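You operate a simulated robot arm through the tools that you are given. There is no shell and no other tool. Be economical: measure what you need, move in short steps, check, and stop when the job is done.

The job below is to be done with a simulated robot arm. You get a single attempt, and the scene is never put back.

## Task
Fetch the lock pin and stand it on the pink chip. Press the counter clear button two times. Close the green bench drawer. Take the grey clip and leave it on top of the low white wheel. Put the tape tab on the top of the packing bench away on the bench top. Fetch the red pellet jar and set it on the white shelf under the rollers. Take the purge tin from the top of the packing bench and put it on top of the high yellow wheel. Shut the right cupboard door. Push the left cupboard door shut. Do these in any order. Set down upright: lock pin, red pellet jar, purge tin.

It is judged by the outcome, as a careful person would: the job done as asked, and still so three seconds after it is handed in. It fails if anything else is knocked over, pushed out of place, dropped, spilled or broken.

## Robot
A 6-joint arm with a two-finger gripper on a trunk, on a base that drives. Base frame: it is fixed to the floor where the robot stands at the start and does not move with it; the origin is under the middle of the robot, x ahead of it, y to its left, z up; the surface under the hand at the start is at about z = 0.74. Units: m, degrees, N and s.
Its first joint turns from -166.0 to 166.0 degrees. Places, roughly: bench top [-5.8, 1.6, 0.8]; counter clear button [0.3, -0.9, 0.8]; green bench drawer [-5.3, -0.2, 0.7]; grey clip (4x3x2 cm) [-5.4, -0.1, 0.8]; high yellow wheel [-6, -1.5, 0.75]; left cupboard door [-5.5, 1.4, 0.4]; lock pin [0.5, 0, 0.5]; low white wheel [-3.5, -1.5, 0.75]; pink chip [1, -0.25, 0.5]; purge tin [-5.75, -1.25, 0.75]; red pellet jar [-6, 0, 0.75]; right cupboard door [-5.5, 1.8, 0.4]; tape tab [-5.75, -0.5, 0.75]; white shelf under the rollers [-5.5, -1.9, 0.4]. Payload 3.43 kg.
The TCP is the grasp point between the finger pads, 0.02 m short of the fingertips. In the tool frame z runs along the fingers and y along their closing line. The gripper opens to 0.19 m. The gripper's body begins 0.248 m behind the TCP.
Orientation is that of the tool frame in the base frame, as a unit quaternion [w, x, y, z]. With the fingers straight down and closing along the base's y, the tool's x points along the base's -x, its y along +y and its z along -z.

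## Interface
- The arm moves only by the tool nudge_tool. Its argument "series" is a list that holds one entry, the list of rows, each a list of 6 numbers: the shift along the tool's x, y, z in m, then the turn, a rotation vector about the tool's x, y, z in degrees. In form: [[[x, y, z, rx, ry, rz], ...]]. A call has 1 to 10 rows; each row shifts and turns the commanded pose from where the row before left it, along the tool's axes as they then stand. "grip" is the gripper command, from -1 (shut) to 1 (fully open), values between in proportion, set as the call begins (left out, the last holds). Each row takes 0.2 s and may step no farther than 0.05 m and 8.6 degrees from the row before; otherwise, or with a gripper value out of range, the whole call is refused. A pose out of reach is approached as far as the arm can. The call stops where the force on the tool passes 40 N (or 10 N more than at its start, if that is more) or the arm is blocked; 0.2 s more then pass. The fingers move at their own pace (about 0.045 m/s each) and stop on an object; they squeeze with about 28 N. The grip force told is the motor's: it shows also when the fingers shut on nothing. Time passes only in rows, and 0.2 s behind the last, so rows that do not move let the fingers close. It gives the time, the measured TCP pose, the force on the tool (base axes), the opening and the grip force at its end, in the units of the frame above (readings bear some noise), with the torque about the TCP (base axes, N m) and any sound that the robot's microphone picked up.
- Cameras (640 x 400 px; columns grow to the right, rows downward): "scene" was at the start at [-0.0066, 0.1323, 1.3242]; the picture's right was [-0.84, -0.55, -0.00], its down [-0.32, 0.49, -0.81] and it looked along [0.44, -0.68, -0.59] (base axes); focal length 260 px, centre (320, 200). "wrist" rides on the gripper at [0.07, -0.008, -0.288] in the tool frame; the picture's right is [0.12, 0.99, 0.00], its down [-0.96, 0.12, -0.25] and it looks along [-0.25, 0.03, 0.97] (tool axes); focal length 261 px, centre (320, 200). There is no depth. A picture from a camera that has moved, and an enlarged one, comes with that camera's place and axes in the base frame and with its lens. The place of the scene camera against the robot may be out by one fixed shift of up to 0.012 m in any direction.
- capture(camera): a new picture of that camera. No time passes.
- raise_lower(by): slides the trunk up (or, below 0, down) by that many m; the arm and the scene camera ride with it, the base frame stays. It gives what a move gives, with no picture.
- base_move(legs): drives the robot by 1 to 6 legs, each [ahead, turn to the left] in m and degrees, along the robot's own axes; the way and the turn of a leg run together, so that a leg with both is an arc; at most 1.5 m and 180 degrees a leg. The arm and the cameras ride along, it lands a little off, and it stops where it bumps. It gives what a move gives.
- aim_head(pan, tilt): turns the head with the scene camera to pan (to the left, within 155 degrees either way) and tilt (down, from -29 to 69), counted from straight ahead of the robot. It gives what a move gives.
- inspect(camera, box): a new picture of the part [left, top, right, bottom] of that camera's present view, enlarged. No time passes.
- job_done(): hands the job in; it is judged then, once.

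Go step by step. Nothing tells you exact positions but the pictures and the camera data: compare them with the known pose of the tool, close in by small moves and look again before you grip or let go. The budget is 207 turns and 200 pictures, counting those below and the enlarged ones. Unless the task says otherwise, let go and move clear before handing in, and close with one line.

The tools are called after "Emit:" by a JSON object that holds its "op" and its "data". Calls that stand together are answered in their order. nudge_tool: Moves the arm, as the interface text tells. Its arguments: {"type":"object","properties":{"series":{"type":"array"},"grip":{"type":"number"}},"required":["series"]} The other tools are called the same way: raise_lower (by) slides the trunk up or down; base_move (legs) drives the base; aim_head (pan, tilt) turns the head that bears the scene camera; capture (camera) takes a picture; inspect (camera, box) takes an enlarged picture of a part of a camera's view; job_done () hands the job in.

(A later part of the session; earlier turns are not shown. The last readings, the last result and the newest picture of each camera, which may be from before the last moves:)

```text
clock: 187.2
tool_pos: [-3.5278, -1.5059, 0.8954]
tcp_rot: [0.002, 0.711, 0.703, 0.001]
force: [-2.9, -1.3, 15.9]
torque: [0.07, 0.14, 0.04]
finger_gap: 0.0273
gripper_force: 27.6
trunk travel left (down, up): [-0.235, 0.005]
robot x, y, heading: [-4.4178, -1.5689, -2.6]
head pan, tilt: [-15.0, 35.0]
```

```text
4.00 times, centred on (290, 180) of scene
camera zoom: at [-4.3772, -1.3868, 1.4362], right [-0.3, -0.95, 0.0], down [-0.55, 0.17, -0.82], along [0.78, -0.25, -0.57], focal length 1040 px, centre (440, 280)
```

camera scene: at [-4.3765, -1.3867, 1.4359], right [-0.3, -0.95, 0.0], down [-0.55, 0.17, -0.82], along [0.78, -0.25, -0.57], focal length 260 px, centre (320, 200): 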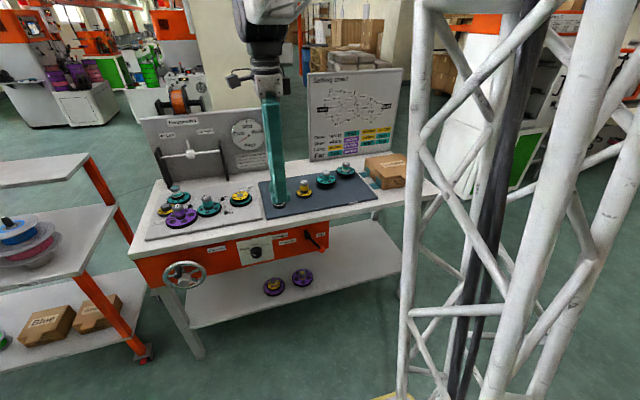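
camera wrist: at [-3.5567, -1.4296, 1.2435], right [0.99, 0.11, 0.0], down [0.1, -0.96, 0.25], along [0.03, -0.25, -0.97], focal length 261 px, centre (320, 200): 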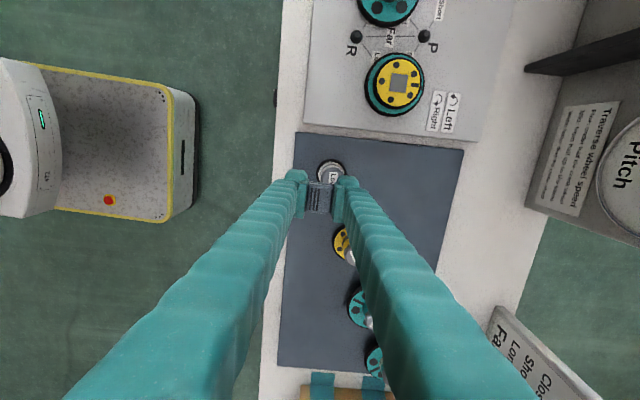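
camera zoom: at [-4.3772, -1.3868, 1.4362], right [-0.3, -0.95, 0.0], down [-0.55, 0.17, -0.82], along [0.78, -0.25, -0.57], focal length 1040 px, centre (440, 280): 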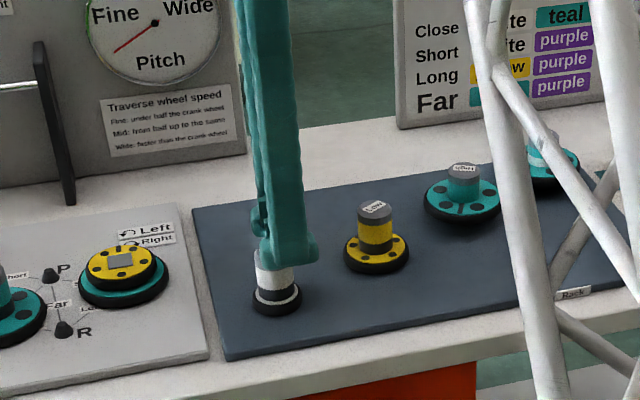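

The clip already touches the hub, so the hub top is nearer z 0.87, which puts its centre about 1.4 cm further in +y. I'll lift, shift and set down again.

Emit:
{"op": "nudge_tool", "data": {"series": [[[0, 0, -0.012, 0, 0, 0], [0.014, -0.001, 0.0, 0, 0, 0], [0, 0, 0, 0, 0, 0]]]}}

Emit:
{"op": "inspect", "data": {"camera": "wrist", "box": [250, 140, 390, 228]}}

Emit:
{"op": "inspect", "data": {"camera": "scene", "box": [250, 160, 320, 220]}}

```text
clock: 187.9
tool_pos: [-3.5272, -1.4928, 0.905]
tcp_rot: [0.003, 0.712, 0.702, 0.001]
force: [0.6, 0.3, -0.5]
torque: [0.0, 0.02, 0.0]
finger_gap: 0.0268
gripper_force: 28.0
trunk travel left (down, up): [-0.235, 0.005]
robot x, y, heading: [-4.4167, -1.5682, -2.8]
head pan, tilt: [-15.0, 35.0]
```

```text
4.55 times, centred on (320, 184) of wrist
camera zoom: at [-3.5349, -1.4213, 1.1915], right [0.99, 0.11, 0.0], down [0.1, -0.96, 0.25], along [0.03, -0.25, -0.97], focal length 1185 px, centre (320, 273)
```

zoom: 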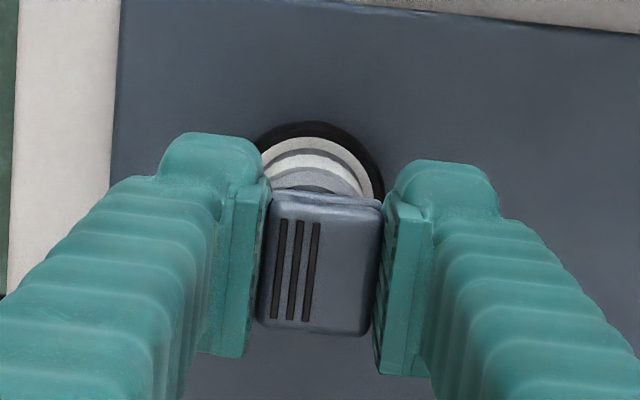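

```text
6.67 times, centred on (285, 190) of scene
camera zoom: at [-4.3764, -1.3868, 1.4359], right [-0.3, -0.95, 0.0], down [-0.55, 0.17, -0.82], along [0.78, -0.25, -0.57], focal length 1733 px, centre (553, 267)
```

zoom: 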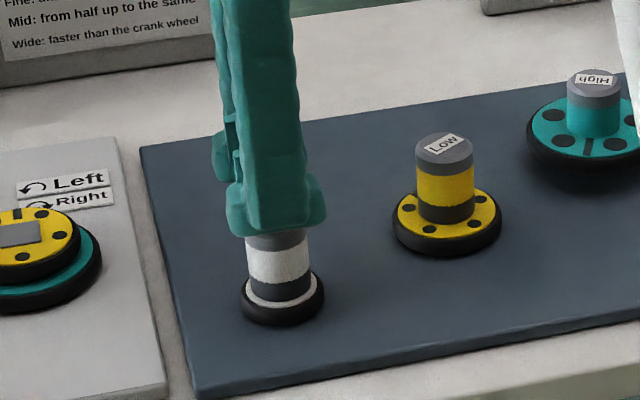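

Emit:
{"op": "nudge_tool", "data": {"series": [[[0, -0.001, 0.005, 0, 0, 0], [0, 0, 0.003, 0, 0, 0], [0, 0, 0.002, 0, 0, 0], [0, 0, 0, 0, 0, 0]]]}}

```text
clock: 188.9
tool_pos: [-3.5282, -1.4927, 0.8941]
tcp_rot: [0.002, 0.712, 0.703, 0.001]
force: [0.1, 0.8, 0.8]
torque: [-0.03, 0.01, 0.02]
finger_gap: 0.027
gripper_force: 27.9
trunk travel left (down, up): [-0.235, 0.005]
robot x, y, heading: [-4.416, -1.5684, -2.4]
head pan, tilt: [-15.0, 35.0]
```

Emit:
{"op": "nudge_tool", "data": {"series": [[[0, 0, 0.0015, 0, 0, 0], [0, 0, 0.0015, 0, 0, 0], [0, 0, 0, 0, 0, 0]]]}}

```text
clock: 189.8
tool_pos: [-3.5271, -1.4923, 0.894]
tcp_rot: [0.002, 0.712, 0.702, 0.002]
force: [-1.0, 1.2, 28.0]
torque: [-0.07, 0.14, -0.06]
finger_gap: 0.0268
gripper_force: 28.2
trunk travel left (down, up): [-0.235, 0.005]
robot x, y, heading: [-4.4158, -1.5702, -2.8]
head pan, tilt: [-15.0, 35.0]
```

Contact with hardly any torque, so it sits centred. I'll ease 1 mm, open and rise.

Emit:
{"op": "nudge_tool", "data": {"series": [[[0, 0, -0.001, 0, 0, 0], [0, 0, 0, 0, 0, 0]]]}}

Emit:
{"op": "nudge_tool", "data": {"series": [[[0, 0, 0, 0, 0, 0], [0, 0, 0, 0, 0, 0], [0, 0, 0, 0, 0, 0], [0, 0, -0.01, 0, 0, 0], [0, 0, -0.03, 0, 0, 0], [0, 0, -0.04, 0, 0, 0]]], "grip": -0.4}}

Emit:
{"op": "inspect", "data": {"camera": "wrist", "box": [250, 120, 390, 208]}}

Emit:
{"op": "inspect", "data": {"camera": "scene", "box": [250, 160, 320, 220]}}

```text
clock: 190.3
tool_pos: [-3.5285, -1.4919, 0.8946]
tcp_rot: [0.003, 0.711, 0.703, 0.001]
force: [2.6, 2.4, 30.7]
torque: [-0.05, 0.17, -0.01]
finger_gap: 0.0268
gripper_force: 27.3
trunk travel left (down, up): [-0.235, 0.005]
robot x, y, heading: [-4.4146, -1.5648, -2.8]
head pan, tilt: [-15.0, 35.0]
```

```text
clock: 191.8
tool_pos: [-3.5288, -1.4927, 0.9719]
tcp_rot: [0.001, 0.711, 0.703, -0.001]
force: [-0.4, 0.0, 0.9]
torque: [-0.01, 0.08, 0.0]
finger_gap: 0.0571
gripper_force: 0.1
trunk travel left (down, up): [-0.235, 0.005]
robot x, y, heading: [-4.4142, -1.5641, -2.4]
head pan, tilt: [-15.0, 35.0]
```

```text
4.55 times, centred on (320, 164) of wrist
camera zoom: at [-3.5357, -1.4214, 1.259], right [0.99, 0.11, 0.0], down [0.1, -0.96, 0.25], along [0.03, -0.25, -0.97], focal length 1185 px, centre (320, 364)
```

zoom: 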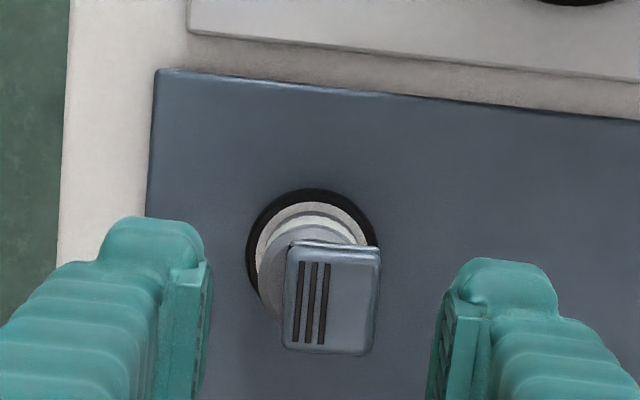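

```text
6.67 times, centred on (285, 190) of scene
camera zoom: at [-4.3761, -1.3867, 1.4358], right [-0.3, -0.95, 0.0], down [-0.55, 0.17, -0.82], along [0.78, -0.25, -0.57], focal length 1733 px, centre (553, 267)
```

zoom: 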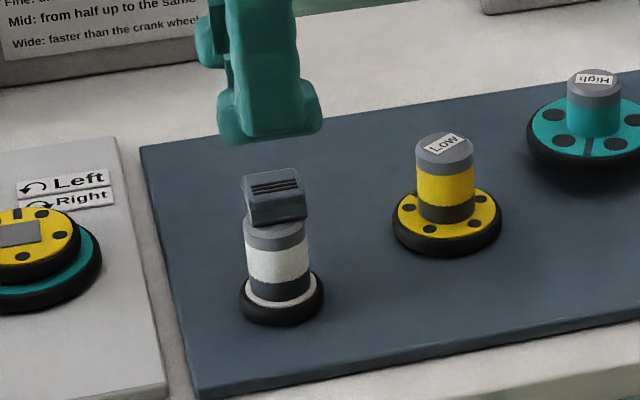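

The clip is on the hub but about 1 cm off towards +x. I'll centre it by closing the fingers only to a width just above the clip's, so that they nudge it without squeezing.

Emit:
{"op": "nudge_tool", "data": {"series": [[[0.0, -0.005, 0, 0, 0, 0], [0, 0, 0.04, 0, 0, 0], [0, 0, 0.028, 0, 0, 0], [0, 0, 0.007, 0, 0, 0], [0, 0, 0, 0, 0, 0]]]}}

Emit:
{"op": "inspect", "data": {"camera": "wrist", "box": [250, 140, 390, 228]}}

```text
clock: 192.9
tool_pos: [-3.5342, -1.4924, 0.8982]
tcp_rot: [0.002, 0.711, 0.703, 0.0]
force: [0.7, -0.2, 0.1]
torque: [-0.02, -0.01, 0.02]
finger_gap: 0.0572
gripper_force: 0.1
trunk travel left (down, up): [-0.235, 0.005]
robot x, y, heading: [-4.4148, -1.5668, -2.8]
head pan, tilt: [-15.0, 35.0]
```

```text
4.55 times, centred on (320, 184) of wrist
camera zoom: at [-3.5422, -1.4217, 1.1847], right [0.99, 0.11, 0.0], down [0.1, -0.96, 0.25], along [0.03, -0.25, -0.97], focal length 1185 px, centre (320, 273)
```

zoom: 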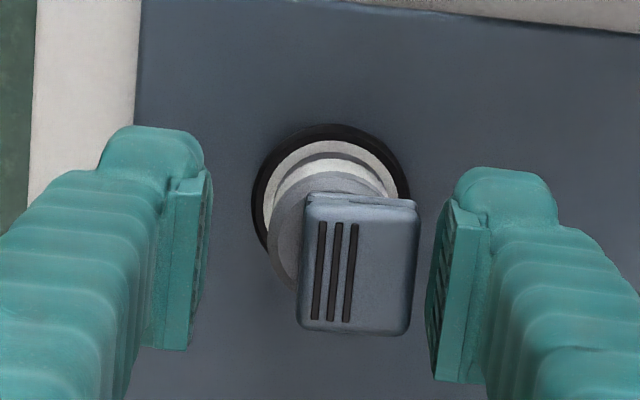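

Emit:
{"op": "nudge_tool", "data": {"series": [[[0, 0, 0, 0, 0, 0], [0, 0, 0, 0, 0, 0]]], "grip": -0.6}}

Emit:
{"op": "inspect", "data": {"camera": "wrist", "box": [250, 140, 390, 228]}}

```text
clock: 193.6
tool_pos: [-3.5354, -1.4928, 0.8986]
tcp_rot: [0.002, 0.711, 0.703, 0.001]
force: [0.1, 0.2, 0.0]
torque: [0.0, 0.02, -0.02]
finger_gap: 0.0382
gripper_force: 0.1
trunk travel left (down, up): [-0.235, 0.005]
robot x, y, heading: [-4.4161, -1.5723, -2.7]
head pan, tilt: [-15.0, 35.0]
```

```text
4.55 times, centred on (320, 184) of wrist
camera zoom: at [-3.5422, -1.4217, 1.1848], right [0.99, 0.11, 0.0], down [0.1, -0.96, 0.25], along [0.03, -0.25, -0.97], focal length 1185 px, centre (320, 273)
```

zoom: 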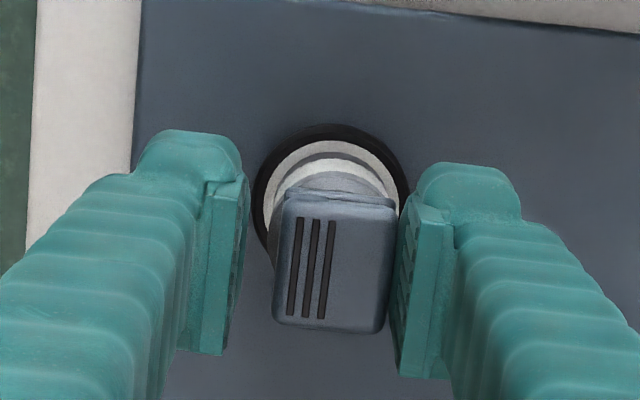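

The clip is now centred to about 2 mm. I'll open and rise clear.

Emit:
{"op": "nudge_tool", "data": {"series": [[[0, 0, 0, 0, 0, 0], [0, 0, 0, 0, 0, 0], [0, 0, 0, 0, 0, 0], [0, 0, -0.03, 0, 0, 0], [0, 0, -0.045, 0, 0, 0], [0, 0, -0.045, 0, 0, 0]]], "grip": -0.3}}

Emit:
{"op": "inspect", "data": {"camera": "wrist", "box": [250, 120, 390, 208]}}

Emit:
{"op": "inspect", "data": {"camera": "scene", "box": [250, 160, 320, 220]}}

```text
clock: 194.9
tool_pos: [-3.5337, -1.4933, 1.018]
tcp_rot: [0.001, 0.712, 0.703, 0.0]
force: [0.2, -0.3, -0.4]
torque: [-0.03, 0.1, -0.01]
finger_gap: 0.0663
gripper_force: 0.0
trunk travel left (down, up): [-0.235, 0.005]
robot x, y, heading: [-4.4171, -1.5708, -2.5]
head pan, tilt: [-15.0, 35.0]
```

```text
4.55 times, centred on (320, 164) of wrist
camera zoom: at [-3.5416, -1.4221, 1.3055], right [0.99, 0.11, 0.0], down [0.1, -0.96, 0.25], along [0.03, -0.25, -0.97], focal length 1185 px, centre (320, 364)
```

zoom: 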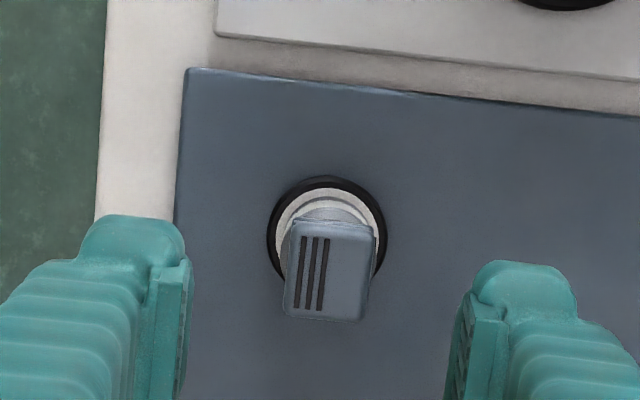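

```text
6.67 times, centred on (285, 190) of scene
camera zoom: at [-4.3762, -1.3867, 1.4358], right [-0.3, -0.95, 0.0], down [-0.55, 0.17, -0.82], along [0.78, -0.25, -0.57], focal length 1733 px, centre (553, 267)
```

zoom: 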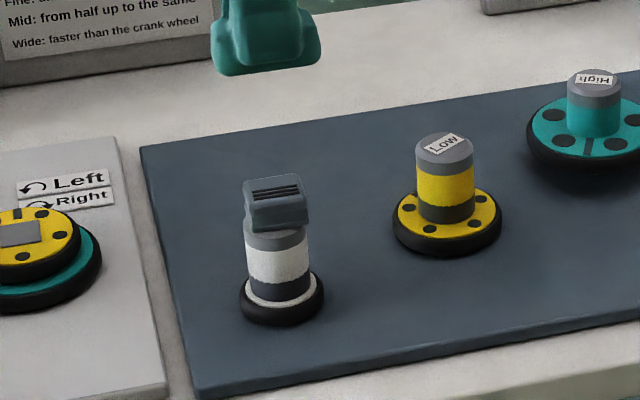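

The clip sits flat and centred on the low white wheel. I'll draw the arm in, turn the wrist back and turn to the packing bench's left part.

Emit:
{"op": "nudge_tool", "data": {"series": [[[0, -0.045, 0, 0, 0, 0], [0, -0.045, 0, 0, 0, 0], [0, -0.045, 0, 0, 0, 0], [0, -0.045, 0, 0, 0, 0], [0, -0.045, 0, 0, 0, 0], [0, 0, 0, 0, 0, -8.5], [0, 0, 0, 0, 0, -8.5], [0, 0, 0, 0, 0, -8.5], [0, 0, 0, 0, 0, -8.5], [0, 0, 0, 0, 0, -8.5]]]}}

Emit:
{"op": "nudge_tool", "data": {"series": [[[0, 0, 0, 0, 0, -8.5], [0, 0, 0, 0, 0, -8.5], [0, 0, 0, 0, 0, -8.5], [0, 0, 0, 0, 0, -8.5], [0, 0, 0, 0, 0, -8.5], [0, 0, 0, 0, 0, -4]]]}}

Emit:
{"op": "base_move", "data": {"legs": [[0, -177]]}}

Emit:
{"op": "aim_head", "data": {"pan": 0, "tilt": 25}}

Emit:
{"op": "capture", "data": {"camera": "scene"}}

```text
clock: 197.2
tool_pos: [-3.758, -1.4889, 1.0174]
tcp_rot: [0.002, 0.408, 0.913, 0.0]
force: [-0.2, -0.4, -0.2]
torque: [0.0, 0.02, -0.04]
finger_gap: 0.0664
gripper_force: 0.0
trunk travel left (down, up): [-0.235, 0.005]
robot x, y, heading: [-4.4125, -1.5699, -2.6]
head pan, tilt: [-15.0, 35.0]
```

```text
clock: 198.6
tool_pos: [-3.7589, -1.489, 1.017]
tcp_rot: [0.002, 0.014, 1.0, -0.002]
force: [-0.1, -0.1, -0.3]
torque: [-0.03, -0.02, -0.01]
finger_gap: 0.0665
gripper_force: 0.1
trunk travel left (down, up): [-0.235, 0.005]
robot x, y, heading: [-4.4143, -1.5687, -2.7]
head pan, tilt: [-15.0, 35.0]
```

```text
clock: 206.5
tool_pos: [-5.0627, -1.7009, 1.017]
tcp_rot: [-0.001, 1.0, 0.025, -0.002]
force: [0.8, -0.2, -0.5]
torque: [-0.01, 0.0, 0.01]
finger_gap: 0.0664
gripper_force: 0.1
trunk travel left (down, up): [-0.235, 0.005]
robot x, y, heading: [-4.418, -1.5691, -178.0]
head pan, tilt: [-15.0, 35.0]
```

```text
clock: 207.3
tool_pos: [-5.0636, -1.7011, 1.0176]
tcp_rot: [-0.001, 1.0, 0.025, -0.001]
force: [0.4, -0.1, -0.2]
torque: [0.01, -0.03, 0.03]
finger_gap: 0.0668
gripper_force: 0.1
trunk travel left (down, up): [-0.235, 0.005]
robot x, y, heading: [-4.4163, -1.568, -178.1]
head pan, tilt: [0.0, 25.0]
```

```text
89 pictures are left
camera scene: at [-4.4344, -1.7613, 1.4516], right [-0.04, 1.0, 0.0], down [0.42, 0.02, -0.91], along [-0.91, -0.03, -0.42], focal length 260 px, centre (320, 200)
```

scene: 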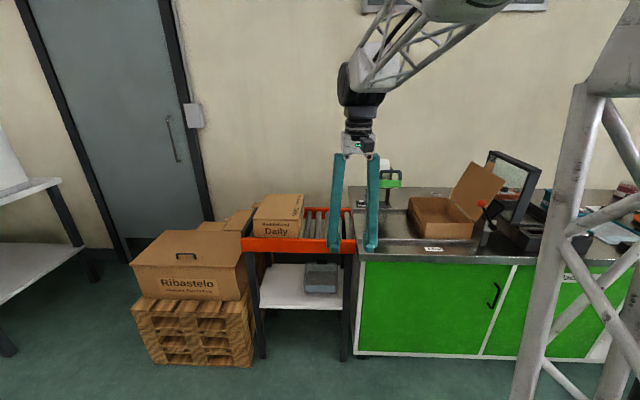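

Emit:
{"op": "inspect", "data": {"camera": "scene", "box": [340, 150, 540, 260]}}

Emit:
{"op": "inspect", "data": {"camera": "scene", "box": [230, 180, 390, 340]}}

Emit:
{"op": "capture", "data": {"camera": "wrist"}}

```text
3.20 times, centred on (440, 205) of scene
camera zoom: at [-4.4344, -1.7613, 1.4516], right [-0.04, 1.0, 0.0], down [0.42, 0.02, -0.91], along [-0.91, -0.03, -0.42], focal length 832 px, centre (-64, 184)
```

zoom: 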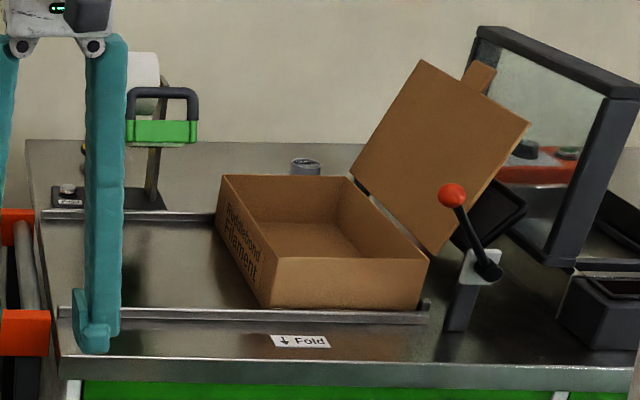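

```text
2.50 times, centred on (310, 260) of scene
camera zoom: at [-4.4344, -1.7613, 1.4516], right [-0.04, 1.0, 0.0], down [0.42, 0.02, -0.91], along [-0.91, -0.03, -0.42], focal length 650 px, centre (345, 50)
```

zoom: 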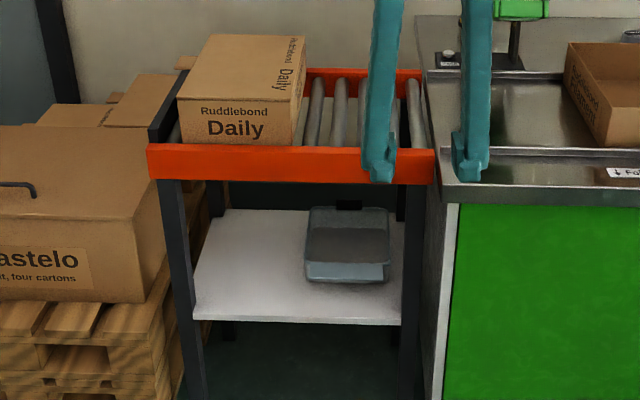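

```text
86 pictures are left
camera wrist: at [-4.9913, -1.689, 1.3039], right [0.17, -0.99, 0.0], down [-0.95, -0.16, 0.25], along [-0.25, -0.04, -0.97], focal length 261 px, centre (320, 200)
```

wrist: 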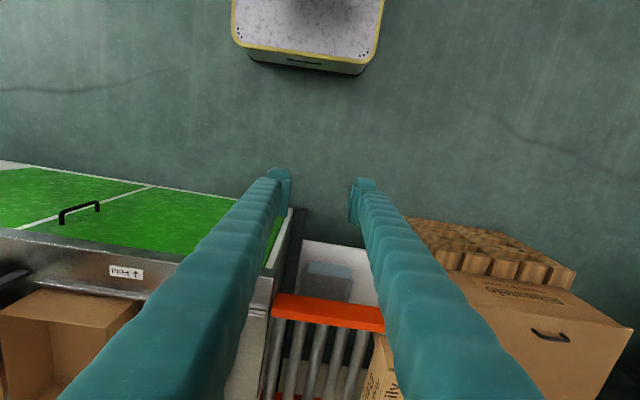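

The purge tin sits behind the open carton, and a bit of yellow shows behind my finger further left. I'll raise the hand, then move in to stand between the two.

Emit:
{"op": "nudge_tool", "data": {"series": [[[0, 0, -0.045, 0, 0, 0], [0, 0, -0.045, 0, 0, 0], [0, 0, -0.04, 0, 0, 0]]]}}

Emit:
{"op": "base_move", "data": {"legs": [[0, -33], [0.42, 0], [0, 32]]}}

Emit:
{"op": "aim_head", "data": {"pan": 0, "tilt": 35}}

Emit:
{"op": "capture", "data": {"camera": "scene"}}

Emit:
{"op": "capture", "data": {"camera": "wrist"}}

```text
clock: 208.1
tool_pos: [-5.0626, -1.7017, 1.1497]
tcp_rot: [-0.001, 1.0, 0.026, -0.002]
force: [0.2, -0.2, 0.6]
torque: [-0.02, -0.03, -0.03]
finger_gap: 0.0669
gripper_force: 0.1
trunk travel left (down, up): [-0.235, 0.005]
robot x, y, heading: [-4.4138, -1.5725, -177.9]
head pan, tilt: [0.0, 25.0]
```

```text
clock: 213.9
tool_pos: [-5.4271, -1.4881, 1.1496]
tcp_rot: [-0.001, 1.0, 0.023, -0.001]
force: [0.1, 0.7, -0.3]
torque: [0.0, -0.03, -0.01]
finger_gap: 0.0667
gripper_force: 0.1
trunk travel left (down, up): [-0.235, 0.005]
robot x, y, heading: [-4.7778, -1.3587, -177.9]
head pan, tilt: [0.0, 25.0]
```

```text
clock: 214.6
tool_pos: [-5.4261, -1.4886, 1.1497]
tcp_rot: [-0.001, 1.0, 0.024, -0.001]
force: [0.6, 0.4, -0.3]
torque: [0.01, 0.02, 0.0]
finger_gap: 0.0666
gripper_force: 0.0
trunk travel left (down, up): [-0.235, 0.005]
robot x, y, heading: [-4.7828, -1.3561, -178.1]
head pan, tilt: [0.0, 35.0]
```

```text
85 pictures are left
camera scene: at [-4.7945, -1.5503, 1.4359], right [-0.03, 1.0, 0.0], down [0.57, 0.02, -0.82], along [-0.82, -0.03, -0.57], focal length 260 px, centre (320, 200)
```

scene: 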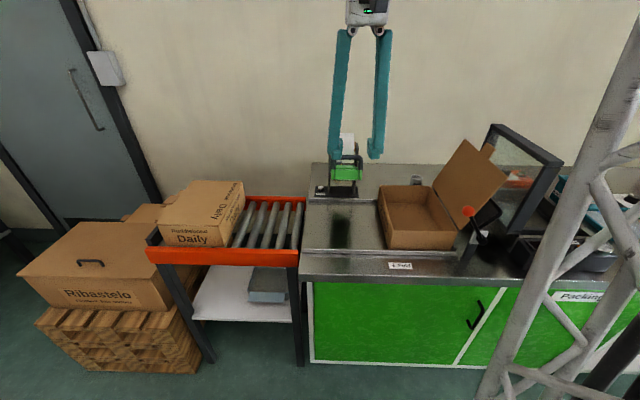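

```text
84 pictures are left
camera wrist: at [-5.3546, -1.4761, 1.4362], right [0.17, -0.99, 0.0], down [-0.95, -0.16, 0.25], along [-0.25, -0.04, -0.97], focal length 261 px, centre (320, 200)
```

wrist: 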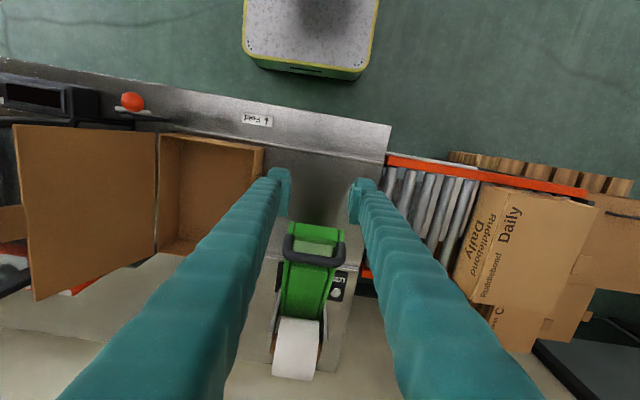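

Emit:
{"op": "inspect", "data": {"camera": "scene", "box": [300, 110, 460, 260]}}

Emit:
{"op": "inspect", "data": {"camera": "wrist", "box": [100, 200, 420, 400]}}

```text
2.67 times, centred on (380, 185) of scene
camera zoom: at [-4.7945, -1.5503, 1.4359], right [-0.03, 1.0, 0.0], down [0.57, 0.02, -0.82], along [-0.82, -0.03, -0.57], focal length 693 px, centre (160, 240)
```

zoom: 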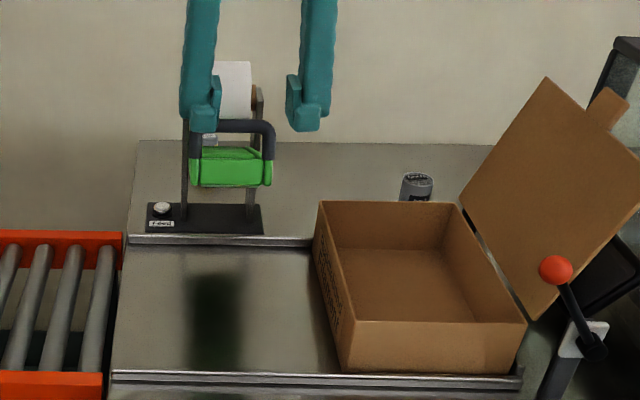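

```text
2.00 times, centred on (260, 300) of wrist
camera zoom: at [-5.3546, -1.4761, 1.4362], right [0.17, -0.99, 0.0], down [-0.95, -0.16, 0.25], along [-0.25, -0.04, -0.97], focal length 521 px, centre (440, 0)
```

zoom: 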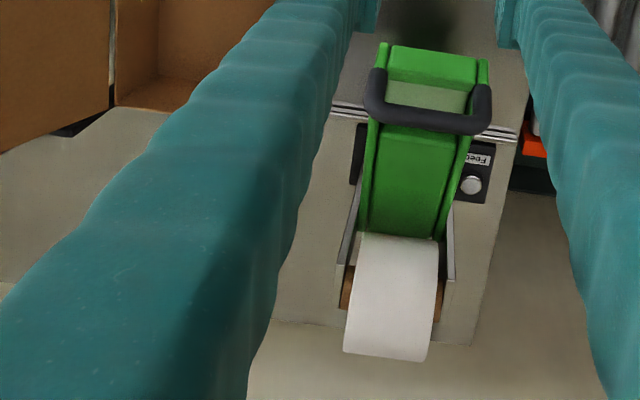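

The tin is at the back behind the carton, and the yellow wheel seems hidden behind the tape dispenser near (-5.93, -1.5). I'll close in a little and put the wrist camera over the gap between them.

Emit:
{"op": "base_move", "data": {"legs": [[0.1, 0]]}}

Emit:
{"op": "nudge_tool", "data": {"series": [[[0, -0.048, 0, 0, 0, 0], [0, -0.048, 0, 0, 0, 0], [0, -0.048, 0, 0, 0, 0], [-0.048, 0, 0, 0, 0, 0], [-0.048, 0, 0, 0, 0, 0], [-0.048, 0, 0, 0, 0, 0], [-0.048, 0, 0, 0, 0, 0]]]}}

Emit:
{"op": "capture", "data": {"camera": "wrist"}}

Emit:
{"op": "capture", "data": {"camera": "scene"}}

```text
clock: 215.8
tool_pos: [-5.525, -1.4907, 1.1502]
tcp_rot: [0.0, 1.0, 0.024, -0.002]
force: [-0.1, 0.9, 0.0]
torque: [-0.02, 0.04, 0.01]
finger_gap: 0.0664
gripper_force: 0.0
trunk travel left (down, up): [-0.235, 0.005]
robot x, y, heading: [-4.8759, -1.3608, -178.2]
head pan, tilt: [0.0, 35.0]
```

```text
clock: 217.4
tool_pos: [-5.7243, -1.3573, 1.1497]
tcp_rot: [-0.001, 1.0, 0.025, -0.003]
force: [0.8, 0.1, 1.2]
torque: [0.0, 0.25, -0.03]
finger_gap: 0.0664
gripper_force: 0.1
trunk travel left (down, up): [-0.235, 0.005]
robot x, y, heading: [-4.8768, -1.3605, -178.0]
head pan, tilt: [0.0, 35.0]
```

```text
81 pictures are left
camera wrist: at [-5.6514, -1.3456, 1.4368], right [0.17, -0.99, 0.0], down [-0.95, -0.16, 0.25], along [-0.25, -0.04, -0.97], focal length 261 px, centre (320, 200)
```

wrist: 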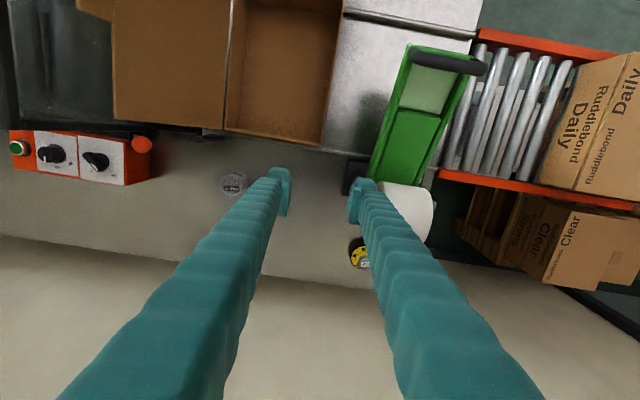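

```text
80 pictures are left
camera scene: at [-4.8925, -1.5535, 1.4358], right [-0.03, 1.0, 0.0], down [0.57, 0.02, -0.82], along [-0.82, -0.03, -0.57], focal length 260 px, centre (320, 200)
```

scene: 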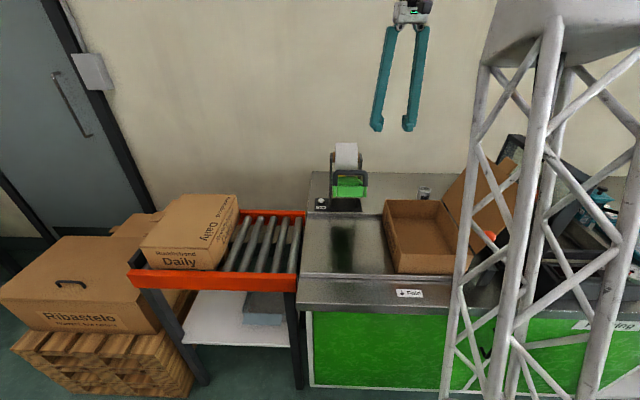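

Emit:
{"op": "inspect", "data": {"camera": "wrist", "box": [330, 170, 450, 285]}}

Emit:
{"op": "inspect", "data": {"camera": "wrist", "box": [190, 140, 290, 225]}}

```text
3.48 times, centred on (390, 228) of wrist
camera zoom: at [-5.6514, -1.3456, 1.4368], right [0.17, -0.99, 0.0], down [-0.95, -0.16, 0.25], along [-0.25, -0.04, -0.97], focal length 907 px, centre (76, 104)
```

zoom: 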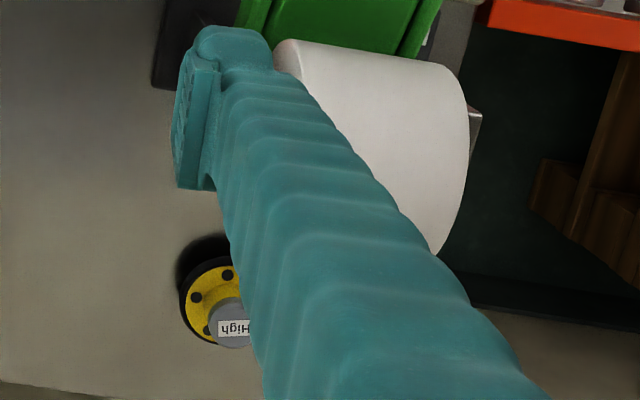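

```text
4.71 times, centred on (240, 182) of wrist
camera zoom: at [-5.6514, -1.3456, 1.4368], right [0.17, -0.99, 0.0], down [-0.95, -0.16, 0.25], along [-0.25, -0.04, -0.97], focal length 1227 px, centre (696, 282)
```

zoom: 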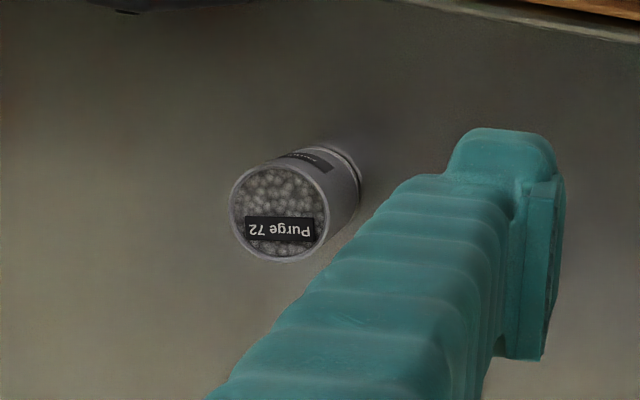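

The yellow wheel labelled "High" is at about (-5.935, -1.505) and the purge tin at about (-5.80, -1.165). I'll close in 5 cm, tilt 12° outward for reach and hover over the tin.

Emit:
{"op": "base_move", "data": {"legs": [[0.05, 0]]}}

Emit:
{"op": "nudge_tool", "data": {"series": [[[0, -0.048, 0, 0, 0, 0], [0, -0.048, 0, 0, 0, 0], [0, -0.048, 0, 0, 0, 0], [0, -0.048, 0, 0, 0, 0], [0, 0, 0, 0, -6, 0], [0, 0, 0, 0, -6, 0], [0.004, 0, 0.045, 0, 0, 0], [0.004, 0, 0.045, 0, 0, 0], [0.004, 0, 0.045, 0, 0, 0], [0, 0, 0, 0, 0, 0]]], "grip": 0}}

Emit:
{"op": "capture", "data": {"camera": "wrist"}}

Emit:
{"op": "inspect", "data": {"camera": "wrist", "box": [250, 130, 390, 230]}}

```text
clock: 218.3
tool_pos: [-5.7734, -1.3598, 1.1496]
tcp_rot: [-0.001, 1.0, 0.024, -0.001]
force: [0.6, -0.3, -0.3]
torque: [0.0, 0.02, -0.02]
finger_gap: 0.0667
gripper_force: 0.1
trunk travel left (down, up): [-0.235, 0.005]
robot x, y, heading: [-4.9247, -1.3634, -178.0]
head pan, tilt: [0.0, 35.0]
```

```text
clock: 220.5
tool_pos: [-5.7999, -1.1665, 1.0148]
tcp_rot: [0.001, 0.994, 0.024, -0.106]
force: [0.4, -1.2, 0.2]
torque: [0.0, -0.05, 0.0]
finger_gap: 0.095
gripper_force: 0.2
trunk travel left (down, up): [-0.235, 0.005]
robot x, y, heading: [-4.928, -1.3647, -178.1]
head pan, tilt: [0.0, 35.0]
```

```text
77 pictures are left
camera wrist: at [-5.6696, -1.1517, 1.2807], right [0.16, -0.99, -0.03], down [-0.88, -0.16, 0.45], along [-0.44, -0.05, -0.9], focal length 261 px, centre (320, 200)
```

wrist: 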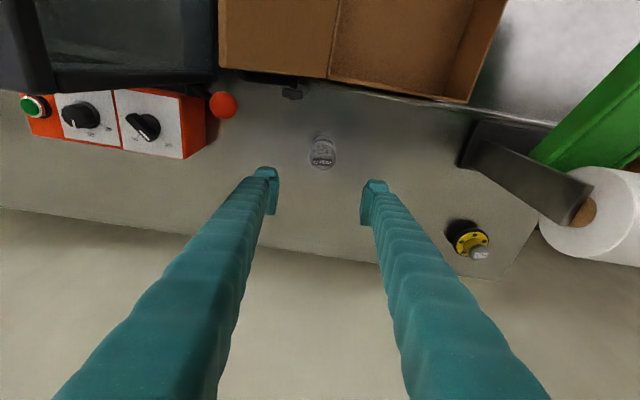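

```text
4.00 times, centred on (320, 180) of wrist
camera zoom: at [-5.6696, -1.1517, 1.2807], right [0.16, -0.99, -0.03], down [-0.88, -0.16, 0.45], along [-0.44, -0.05, -0.9], focal length 1043 px, centre (320, 280)
```

zoom: 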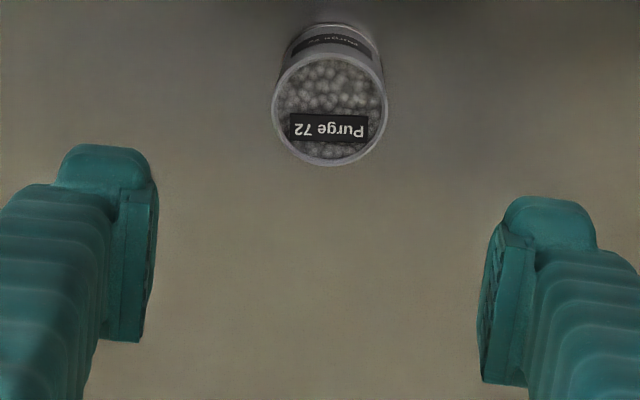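

Emit:
{"op": "nudge_tool", "data": {"series": [[[0.01, -0.0004, 0.045, 0, 0, 0], [0.01, -0.0004, 0.045, 0, 0, 0], [0.01, -0.0004, 0.045, 0, 0, 0], [0, 0, 0, 0, 0, 0]]]}}

Emit:
{"op": "inspect", "data": {"camera": "wrist", "box": [250, 130, 390, 230]}}

```text
clock: 221.5
tool_pos: [-5.8005, -1.1668, 0.8776]
tcp_rot: [0.002, 0.994, 0.024, -0.106]
force: [0.4, 0.2, 0.0]
torque: [-0.04, 0.01, -0.01]
finger_gap: 0.0951
gripper_force: 0.1
trunk travel left (down, up): [-0.235, 0.005]
robot x, y, heading: [-4.9273, -1.3643, -178.1]
head pan, tilt: [0.0, 35.0]
```

```text
4.00 times, centred on (320, 180) of wrist
camera zoom: at [-5.6698, -1.1523, 1.1426], right [0.16, -0.99, -0.03], down [-0.88, -0.16, 0.44], along [-0.44, -0.05, -0.9], focal length 1043 px, centre (320, 280)
```

zoom: 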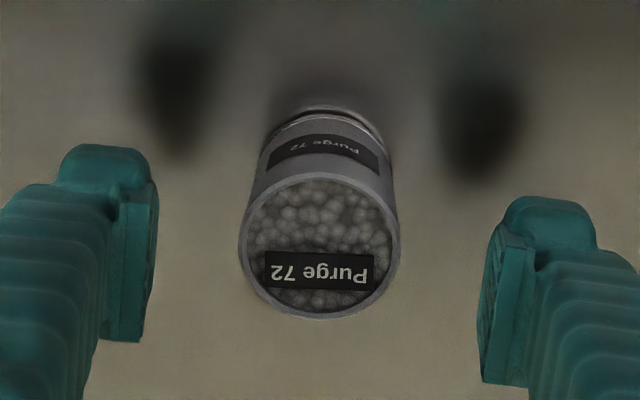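

Emit:
{"op": "nudge_tool", "data": {"series": [[[0.0047, -0.0002, 0.021, 0, 0, 0], [0.0047, -0.0002, 0.021, 0, 0, 0], [0, 0, 0, 0, 0, 0]]]}}

Emit:
{"op": "nudge_tool", "data": {"series": [[[0, 0, 0, 0, 0, 0], [0, 0, 0, 0, 0, 0], [0, 0, 0, 0, 0, 0], [0, 0, 0, 0, 0, 0]]], "grip": -0.7}}

Emit:
{"op": "inspect", "data": {"camera": "wrist", "box": [250, 130, 390, 230]}}

```text
clock: 222.3
tool_pos: [-5.799, -1.1675, 0.8341]
tcp_rot: [0.003, 0.994, 0.024, -0.106]
force: [-0.4, -0.4, 0.2]
torque: [-0.01, -0.02, 0.01]
finger_gap: 0.0951
gripper_force: 0.0
trunk travel left (down, up): [-0.235, 0.005]
robot x, y, heading: [-4.9243, -1.3641, -178.1]
head pan, tilt: [0.0, 35.0]
```

```text
clock: 223.3
tool_pos: [-5.7983, -1.1687, 0.8336]
tcp_rot: [0.001, 0.994, 0.024, -0.106]
force: [0.4, 0.0, 0.0]
torque: [0.02, 0.01, -0.03]
finger_gap: 0.0467
gripper_force: 28.0
trunk travel left (down, up): [-0.235, 0.005]
robot x, y, heading: [-4.9273, -1.3661, -178.2]
head pan, tilt: [0.0, 35.0]
```

```text
4.00 times, centred on (320, 180) of wrist
camera zoom: at [-5.669, -1.153, 1.0997], right [0.16, -0.99, -0.03], down [-0.88, -0.16, 0.45], along [-0.44, -0.05, -0.9], focal length 1043 px, centre (320, 280)
```

zoom: 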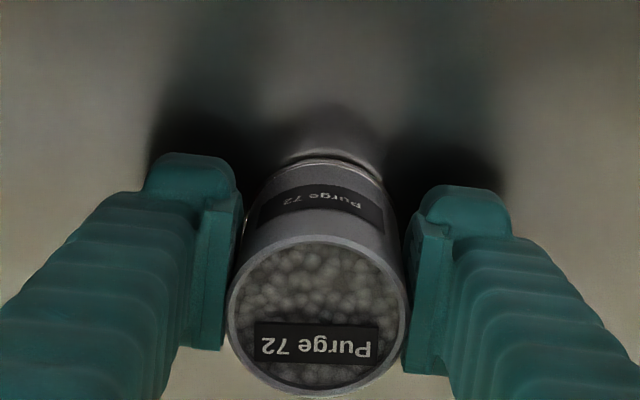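

The tin is held. I'll lift it, go back behind the dispenser line and over to the yellow wheel.

Emit:
{"op": "nudge_tool", "data": {"series": [[[-0.0083, 0, -0.0391, 0, 0, 0], [-0.0083, 0, -0.0391, 0, 0, 0], [-0.0083, 0, -0.0391, 0, 0, 0], [-0.0083, 0, -0.0391, 0, 0, 0], [-0.0083, 0, -0.0391, 0, 0, 0], [-0.0424, 0, 0.009, 0, 0, 0], [-0.0424, 0, 0.009, 0, 0, 0], [-0.0424, 0, 0.009, 0, 0, 0]]]}}

Emit:
{"op": "capture", "data": {"camera": "wrist"}}

```text
clock: 225.1
tool_pos: [-5.9275, -1.1716, 1.0342]
tcp_rot: [0.001, 0.994, 0.024, -0.106]
force: [0.7, 0.1, 0.3]
torque: [-0.02, 0.1, 0.0]
finger_gap: 0.0467
gripper_force: 28.1
trunk travel left (down, up): [-0.235, 0.005]
robot x, y, heading: [-4.9245, -1.3641, -178.2]
head pan, tilt: [0.0, 35.0]
```

```text
73 pictures are left
camera wrist: at [-5.7966, -1.1565, 1.2992], right [0.16, -0.99, -0.03], down [-0.88, -0.16, 0.45], along [-0.44, -0.05, -0.89], focal length 261 px, centre (320, 200)
```

wrist: 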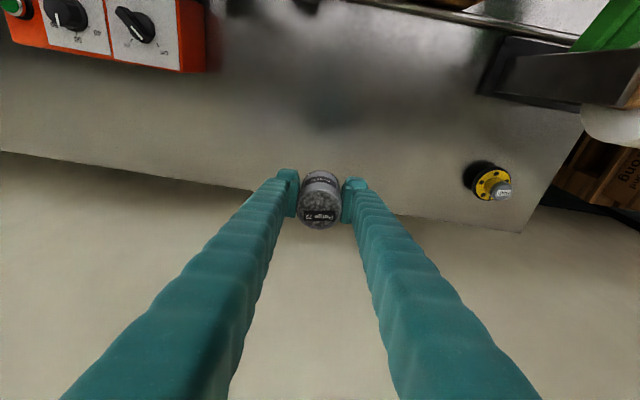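

Emit:
{"op": "nudge_tool", "data": {"series": [[[-0.0022, 0.046, 0.0003, 0, 0, 0], [-0.0022, 0.046, 0.0003, 0, 0, 0], [-0.0022, 0.046, 0.0003, 0, 0, 0], [-0.0022, 0.046, 0.0003, 0, 0, 0], [-0.0022, 0.046, 0.0003, 0, 0, 0], [-0.0022, 0.046, 0.0003, 0, 0, 0], [-0.0022, 0.046, 0.0003, 0, 0, 0], [0, 0, 0, 0, 0, 0]]]}}

Emit:
{"op": "capture", "data": {"camera": "wrist"}}

Emit:
{"op": "inspect", "data": {"camera": "wrist", "box": [250, 130, 390, 230]}}

```text
clock: 226.9
tool_pos: [-5.9273, -1.4943, 1.0347]
tcp_rot: [0.002, 0.994, 0.025, -0.107]
force: [-0.5, -0.4, -1.8]
torque: [0.06, -0.02, -0.04]
finger_gap: 0.0465
gripper_force: 28.0
trunk travel left (down, up): [-0.235, 0.005]
robot x, y, heading: [-4.923, -1.362, -178.1]
head pan, tilt: [0.0, 35.0]
```

```text
72 pictures are left
camera wrist: at [-5.7986, -1.4809, 1.3003], right [0.16, -0.99, -0.03], down [-0.88, -0.16, 0.45], along [-0.44, -0.05, -0.9], focal length 261 px, centre (320, 200)
```

wrist: 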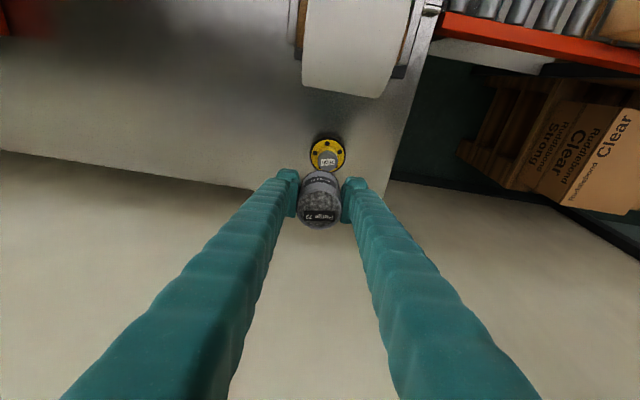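

```text
4.00 times, centred on (320, 180) of wrist
camera zoom: at [-5.7986, -1.4809, 1.3003], right [0.16, -0.99, -0.03], down [-0.88, -0.16, 0.45], along [-0.44, -0.05, -0.9], focal length 1043 px, centre (320, 280)
```

zoom: 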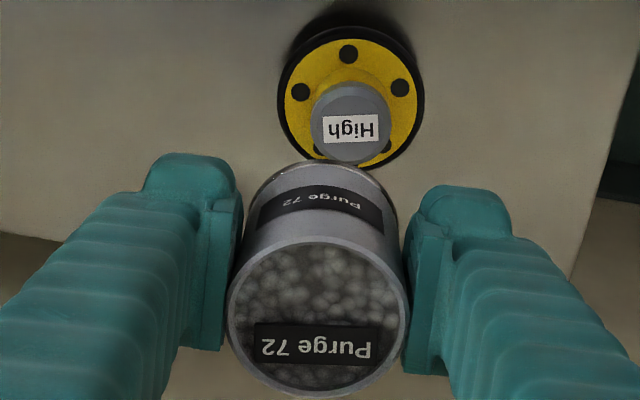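

Emit:
{"op": "nudge_tool", "data": {"series": [[[-0.0074, 0.0092, 0.0015, 0, 0, 0], [0.0105, 0, 0.049, 0, 0, 0], [0.0105, 0, 0.049, 0, 0, 0], [0, 0, 0, 0, 0, 0]]]}}

Emit:
{"op": "inspect", "data": {"camera": "wrist", "box": [250, 130, 390, 230]}}

Emit:
{"op": "capture", "data": {"camera": "scene"}}

```text
refused: row 2 steps farther than a row can; nothing moved
```

```text
4.00 times, centred on (320, 180) of wrist
camera zoom: at [-5.7986, -1.4809, 1.3003], right [0.16, -0.99, -0.03], down [-0.88, -0.16, 0.45], along [-0.44, -0.05, -0.9], focal length 1043 px, centre (320, 280)
```

zoom: 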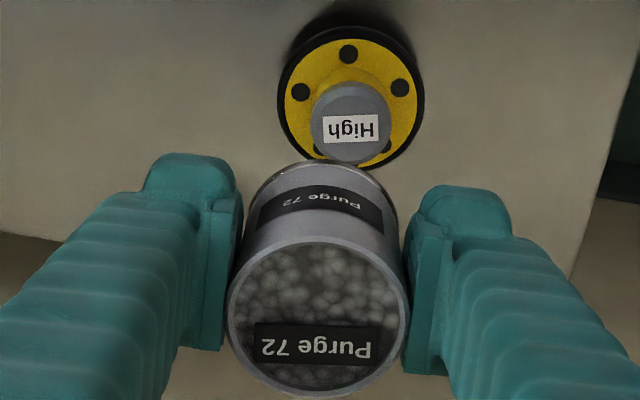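

```text
69 pictures are left
camera scene: at [-4.9429, -1.5554, 1.4358], right [-0.03, 1.0, 0.0], down [0.57, 0.02, -0.82], along [-0.82, -0.03, -0.57], focal length 260 px, centre (320, 200)
```

scene: 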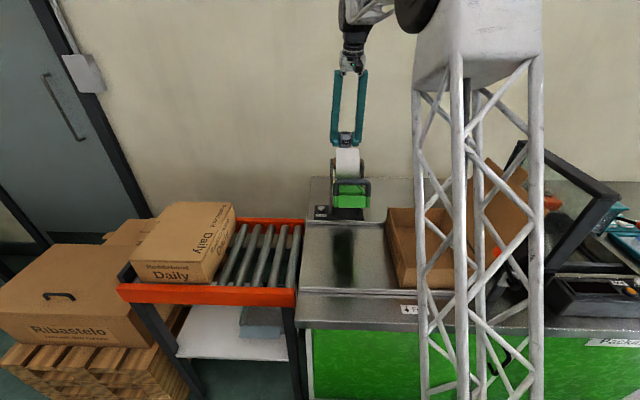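

Emit:
{"op": "nudge_tool", "data": {"series": [[[-0.0074, 0.0092, 0.0015, 0, 0, 0], [0.007, 0, 0.0325, 0, 0, 0], [0.007, 0, 0.0325, 0, 0, 0], [0.007, 0, 0.0325, 0, 0, 0], [0, 0, 0, 0, 0, 0]]]}}

Emit:
{"op": "inspect", "data": {"camera": "wrist", "box": [250, 130, 390, 230]}}

```text
clock: 228.1
tool_pos: [-5.9365, -1.4999, 0.9336]
tcp_rot: [0.002, 0.994, 0.025, -0.106]
force: [-0.3, 0.5, -1.8]
torque: [0.0, -0.02, 0.0]
finger_gap: 0.0467
gripper_force: 27.4
trunk travel left (down, up): [-0.235, 0.005]
robot x, y, heading: [-4.9275, -1.3636, -177.9]
head pan, tilt: [0.0, 35.0]
```

```text
4.00 times, centred on (320, 180) of wrist
camera zoom: at [-5.8065, -1.4862, 1.1988], right [0.16, -0.99, -0.03], down [-0.88, -0.16, 0.45], along [-0.44, -0.05, -0.9], focal length 1043 px, centre (320, 280)
```

zoom: 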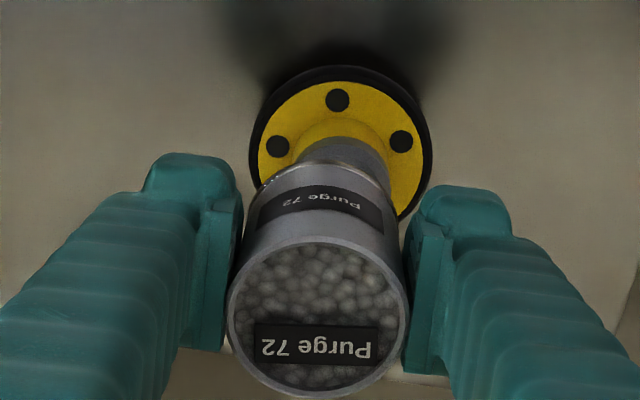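

Emit:
{"op": "nudge_tool", "data": {"series": [[[0.0, 0.0045, 0.0, 0, 0, 0], [0.0042, 0, 0.0195, 0, 0, 0], [0.0008, 0, 0.004, 0, 0, 0], [0.0008, 0, 0.004, 0, 0, 0], [0, 0, 0, 0, 0, 0]]]}}

```text
clock: 229.3
tool_pos: [-5.935, -1.5082, 0.9065]
tcp_rot: [0.002, 0.994, 0.024, -0.106]
force: [0.7, -1.0, -1.0]
torque: [0.0, 0.02, -0.02]
finger_gap: 0.0467
gripper_force: 27.8
trunk travel left (down, up): [-0.235, 0.005]
robot x, y, heading: [-4.9255, -1.3693, -178.1]
head pan, tilt: [0.0, 35.0]
```

Emit:
{"op": "nudge_tool", "data": {"series": [[[0.0005, 0, 0.0025, 0, 0, 0], [0.0005, 0, 0.0025, 0, 0, 0], [0, 0, 0, 0, 0, 0]]]}}

Emit:
{"op": "inspect", "data": {"camera": "wrist", "box": [250, 130, 390, 230]}}

```text
clock: 230.1
tool_pos: [-5.9352, -1.5089, 0.9024]
tcp_rot: [0.002, 0.994, 0.024, -0.107]
force: [-0.1, 0.6, -0.6]
torque: [0.01, 0.02, 0.04]
finger_gap: 0.0465
gripper_force: 27.2
trunk travel left (down, up): [-0.235, 0.005]
robot x, y, heading: [-4.9263, -1.3653, -178.3]
head pan, tilt: [0.0, 35.0]
```

```text
4.00 times, centred on (320, 180) of wrist
camera zoom: at [-5.8052, -1.494, 1.1671], right [0.16, -0.99, -0.03], down [-0.88, -0.16, 0.45], along [-0.44, -0.05, -0.9], focal length 1043 px, centre (320, 280)
```

zoom: 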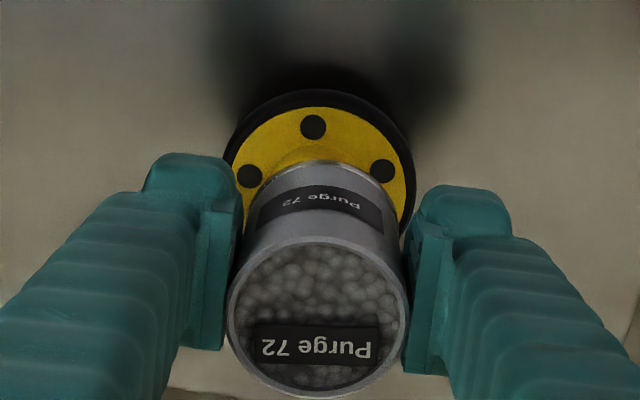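

Emit:
{"op": "nudge_tool", "data": {"series": [[[0.0005, 0, 0.0025, 0, 0, 0], [0.0005, 0, 0.0025, 0, 0, 0], [0.0005, 0, 0.0025, 0, 0, 0], [0, 0, 0, 0, 0, 0]]]}}

```text
clock: 231.1
tool_pos: [-5.9342, -1.5083, 0.8982]
tcp_rot: [0.003, 0.994, 0.024, -0.108]
force: [1.5, -1.2, 25.8]
torque: [-0.05, 0.02, -0.11]
finger_gap: 0.0466
gripper_force: 27.8
trunk travel left (down, up): [-0.235, 0.005]
robot x, y, heading: [-4.9271, -1.3622, -178.2]
head pan, tilt: [0.0, 35.0]
```

Contact, nearly torque-free. I'll ease off 2 mm, open and watch.

Emit:
{"op": "nudge_tool", "data": {"series": [[[-0.0004, 0, -0.002, 0, 0, 0], [0, 0, 0, 0, 0, 0]]]}}

Emit:
{"op": "nudge_tool", "data": {"series": [[[0, 0, 0, 0, 0, 0], [0, 0, 0, 0, 0, 0], [0, 0, 0, 0, 0, 0]]], "grip": -0.2}}

Emit:
{"op": "inspect", "data": {"camera": "wrist", "box": [250, 130, 390, 230]}}

```text
clock: 231.7
tool_pos: [-5.9355, -1.5082, 0.8965]
tcp_rot: [0.001, 0.994, 0.024, -0.107]
force: [-4.6, 0.2, 19.0]
torque: [0.0, 0.32, -0.01]
finger_gap: 0.0468
gripper_force: 27.9
trunk travel left (down, up): [-0.235, 0.005]
robot x, y, heading: [-4.9289, -1.3639, -178.1]
head pan, tilt: [0.0, 35.0]
```

```text
clock: 232.5
tool_pos: [-5.935, -1.5097, 0.8957]
tcp_rot: [0.003, 0.994, 0.023, -0.106]
force: [-0.4, 0.7, -0.5]
torque: [-0.02, 0.01, 0.0]
finger_gap: 0.0757
gripper_force: 0.0
trunk travel left (down, up): [-0.235, 0.005]
robot x, y, heading: [-4.9258, -1.3634, -178.0]
head pan, tilt: [0.0, 35.0]
```

```text
4.00 times, centred on (320, 180) of wrist
camera zoom: at [-5.8049, -1.4943, 1.1613], right [0.16, -0.99, -0.03], down [-0.88, -0.16, 0.44], along [-0.44, -0.05, -0.9], focal length 1043 px, centre (320, 280)
```

zoom: 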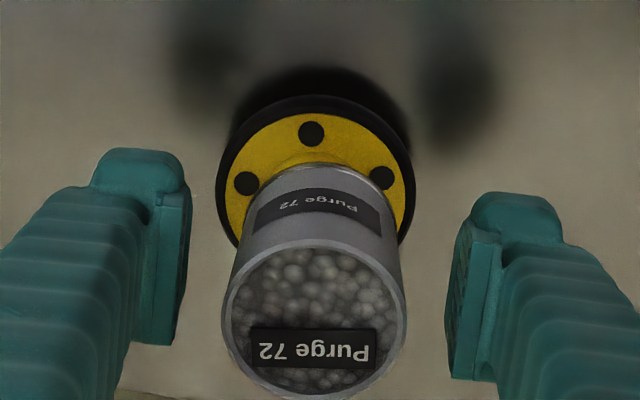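

The tin stands on the high wheel. I'll rise straight up and check from above.

Emit:
{"op": "nudge_tool", "data": {"series": [[[-0.0043, 0, -0.02, 0, 0, 0], [-0.0095, 0, -0.044, 0, 0, 0], [-0.0095, 0, -0.044, 0, 0, 0], [-0.0095, 0, -0.044, 0, 0, 0], [-0.0095, 0, -0.044, 0, 0, 0], [-0.0043, 0, -0.02, 0, 0, 0]]]}}

Emit:
{"op": "capture", "data": {"camera": "wrist"}}

```text
clock: 233.9
tool_pos: [-5.9345, -1.511, 1.1158]
tcp_rot: [0.002, 0.994, 0.025, -0.106]
force: [-0.7, -0.4, -0.9]
torque: [0.03, -0.04, -0.02]
finger_gap: 0.076
gripper_force: 0.1
trunk travel left (down, up): [-0.235, 0.005]
robot x, y, heading: [-4.9273, -1.3605, -177.9]
head pan, tilt: [0.0, 35.0]
```

```text
65 pictures are left
camera wrist: at [-5.8044, -1.4968, 1.3817], right [0.16, -0.99, -0.03], down [-0.88, -0.16, 0.44], along [-0.44, -0.05, -0.9], focal length 261 px, centre (320, 200)
```

wrist: 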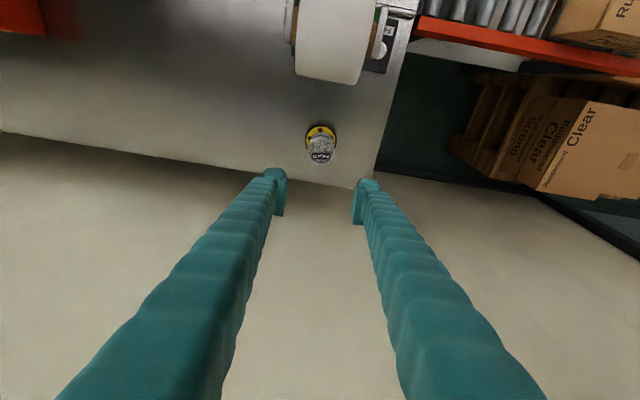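

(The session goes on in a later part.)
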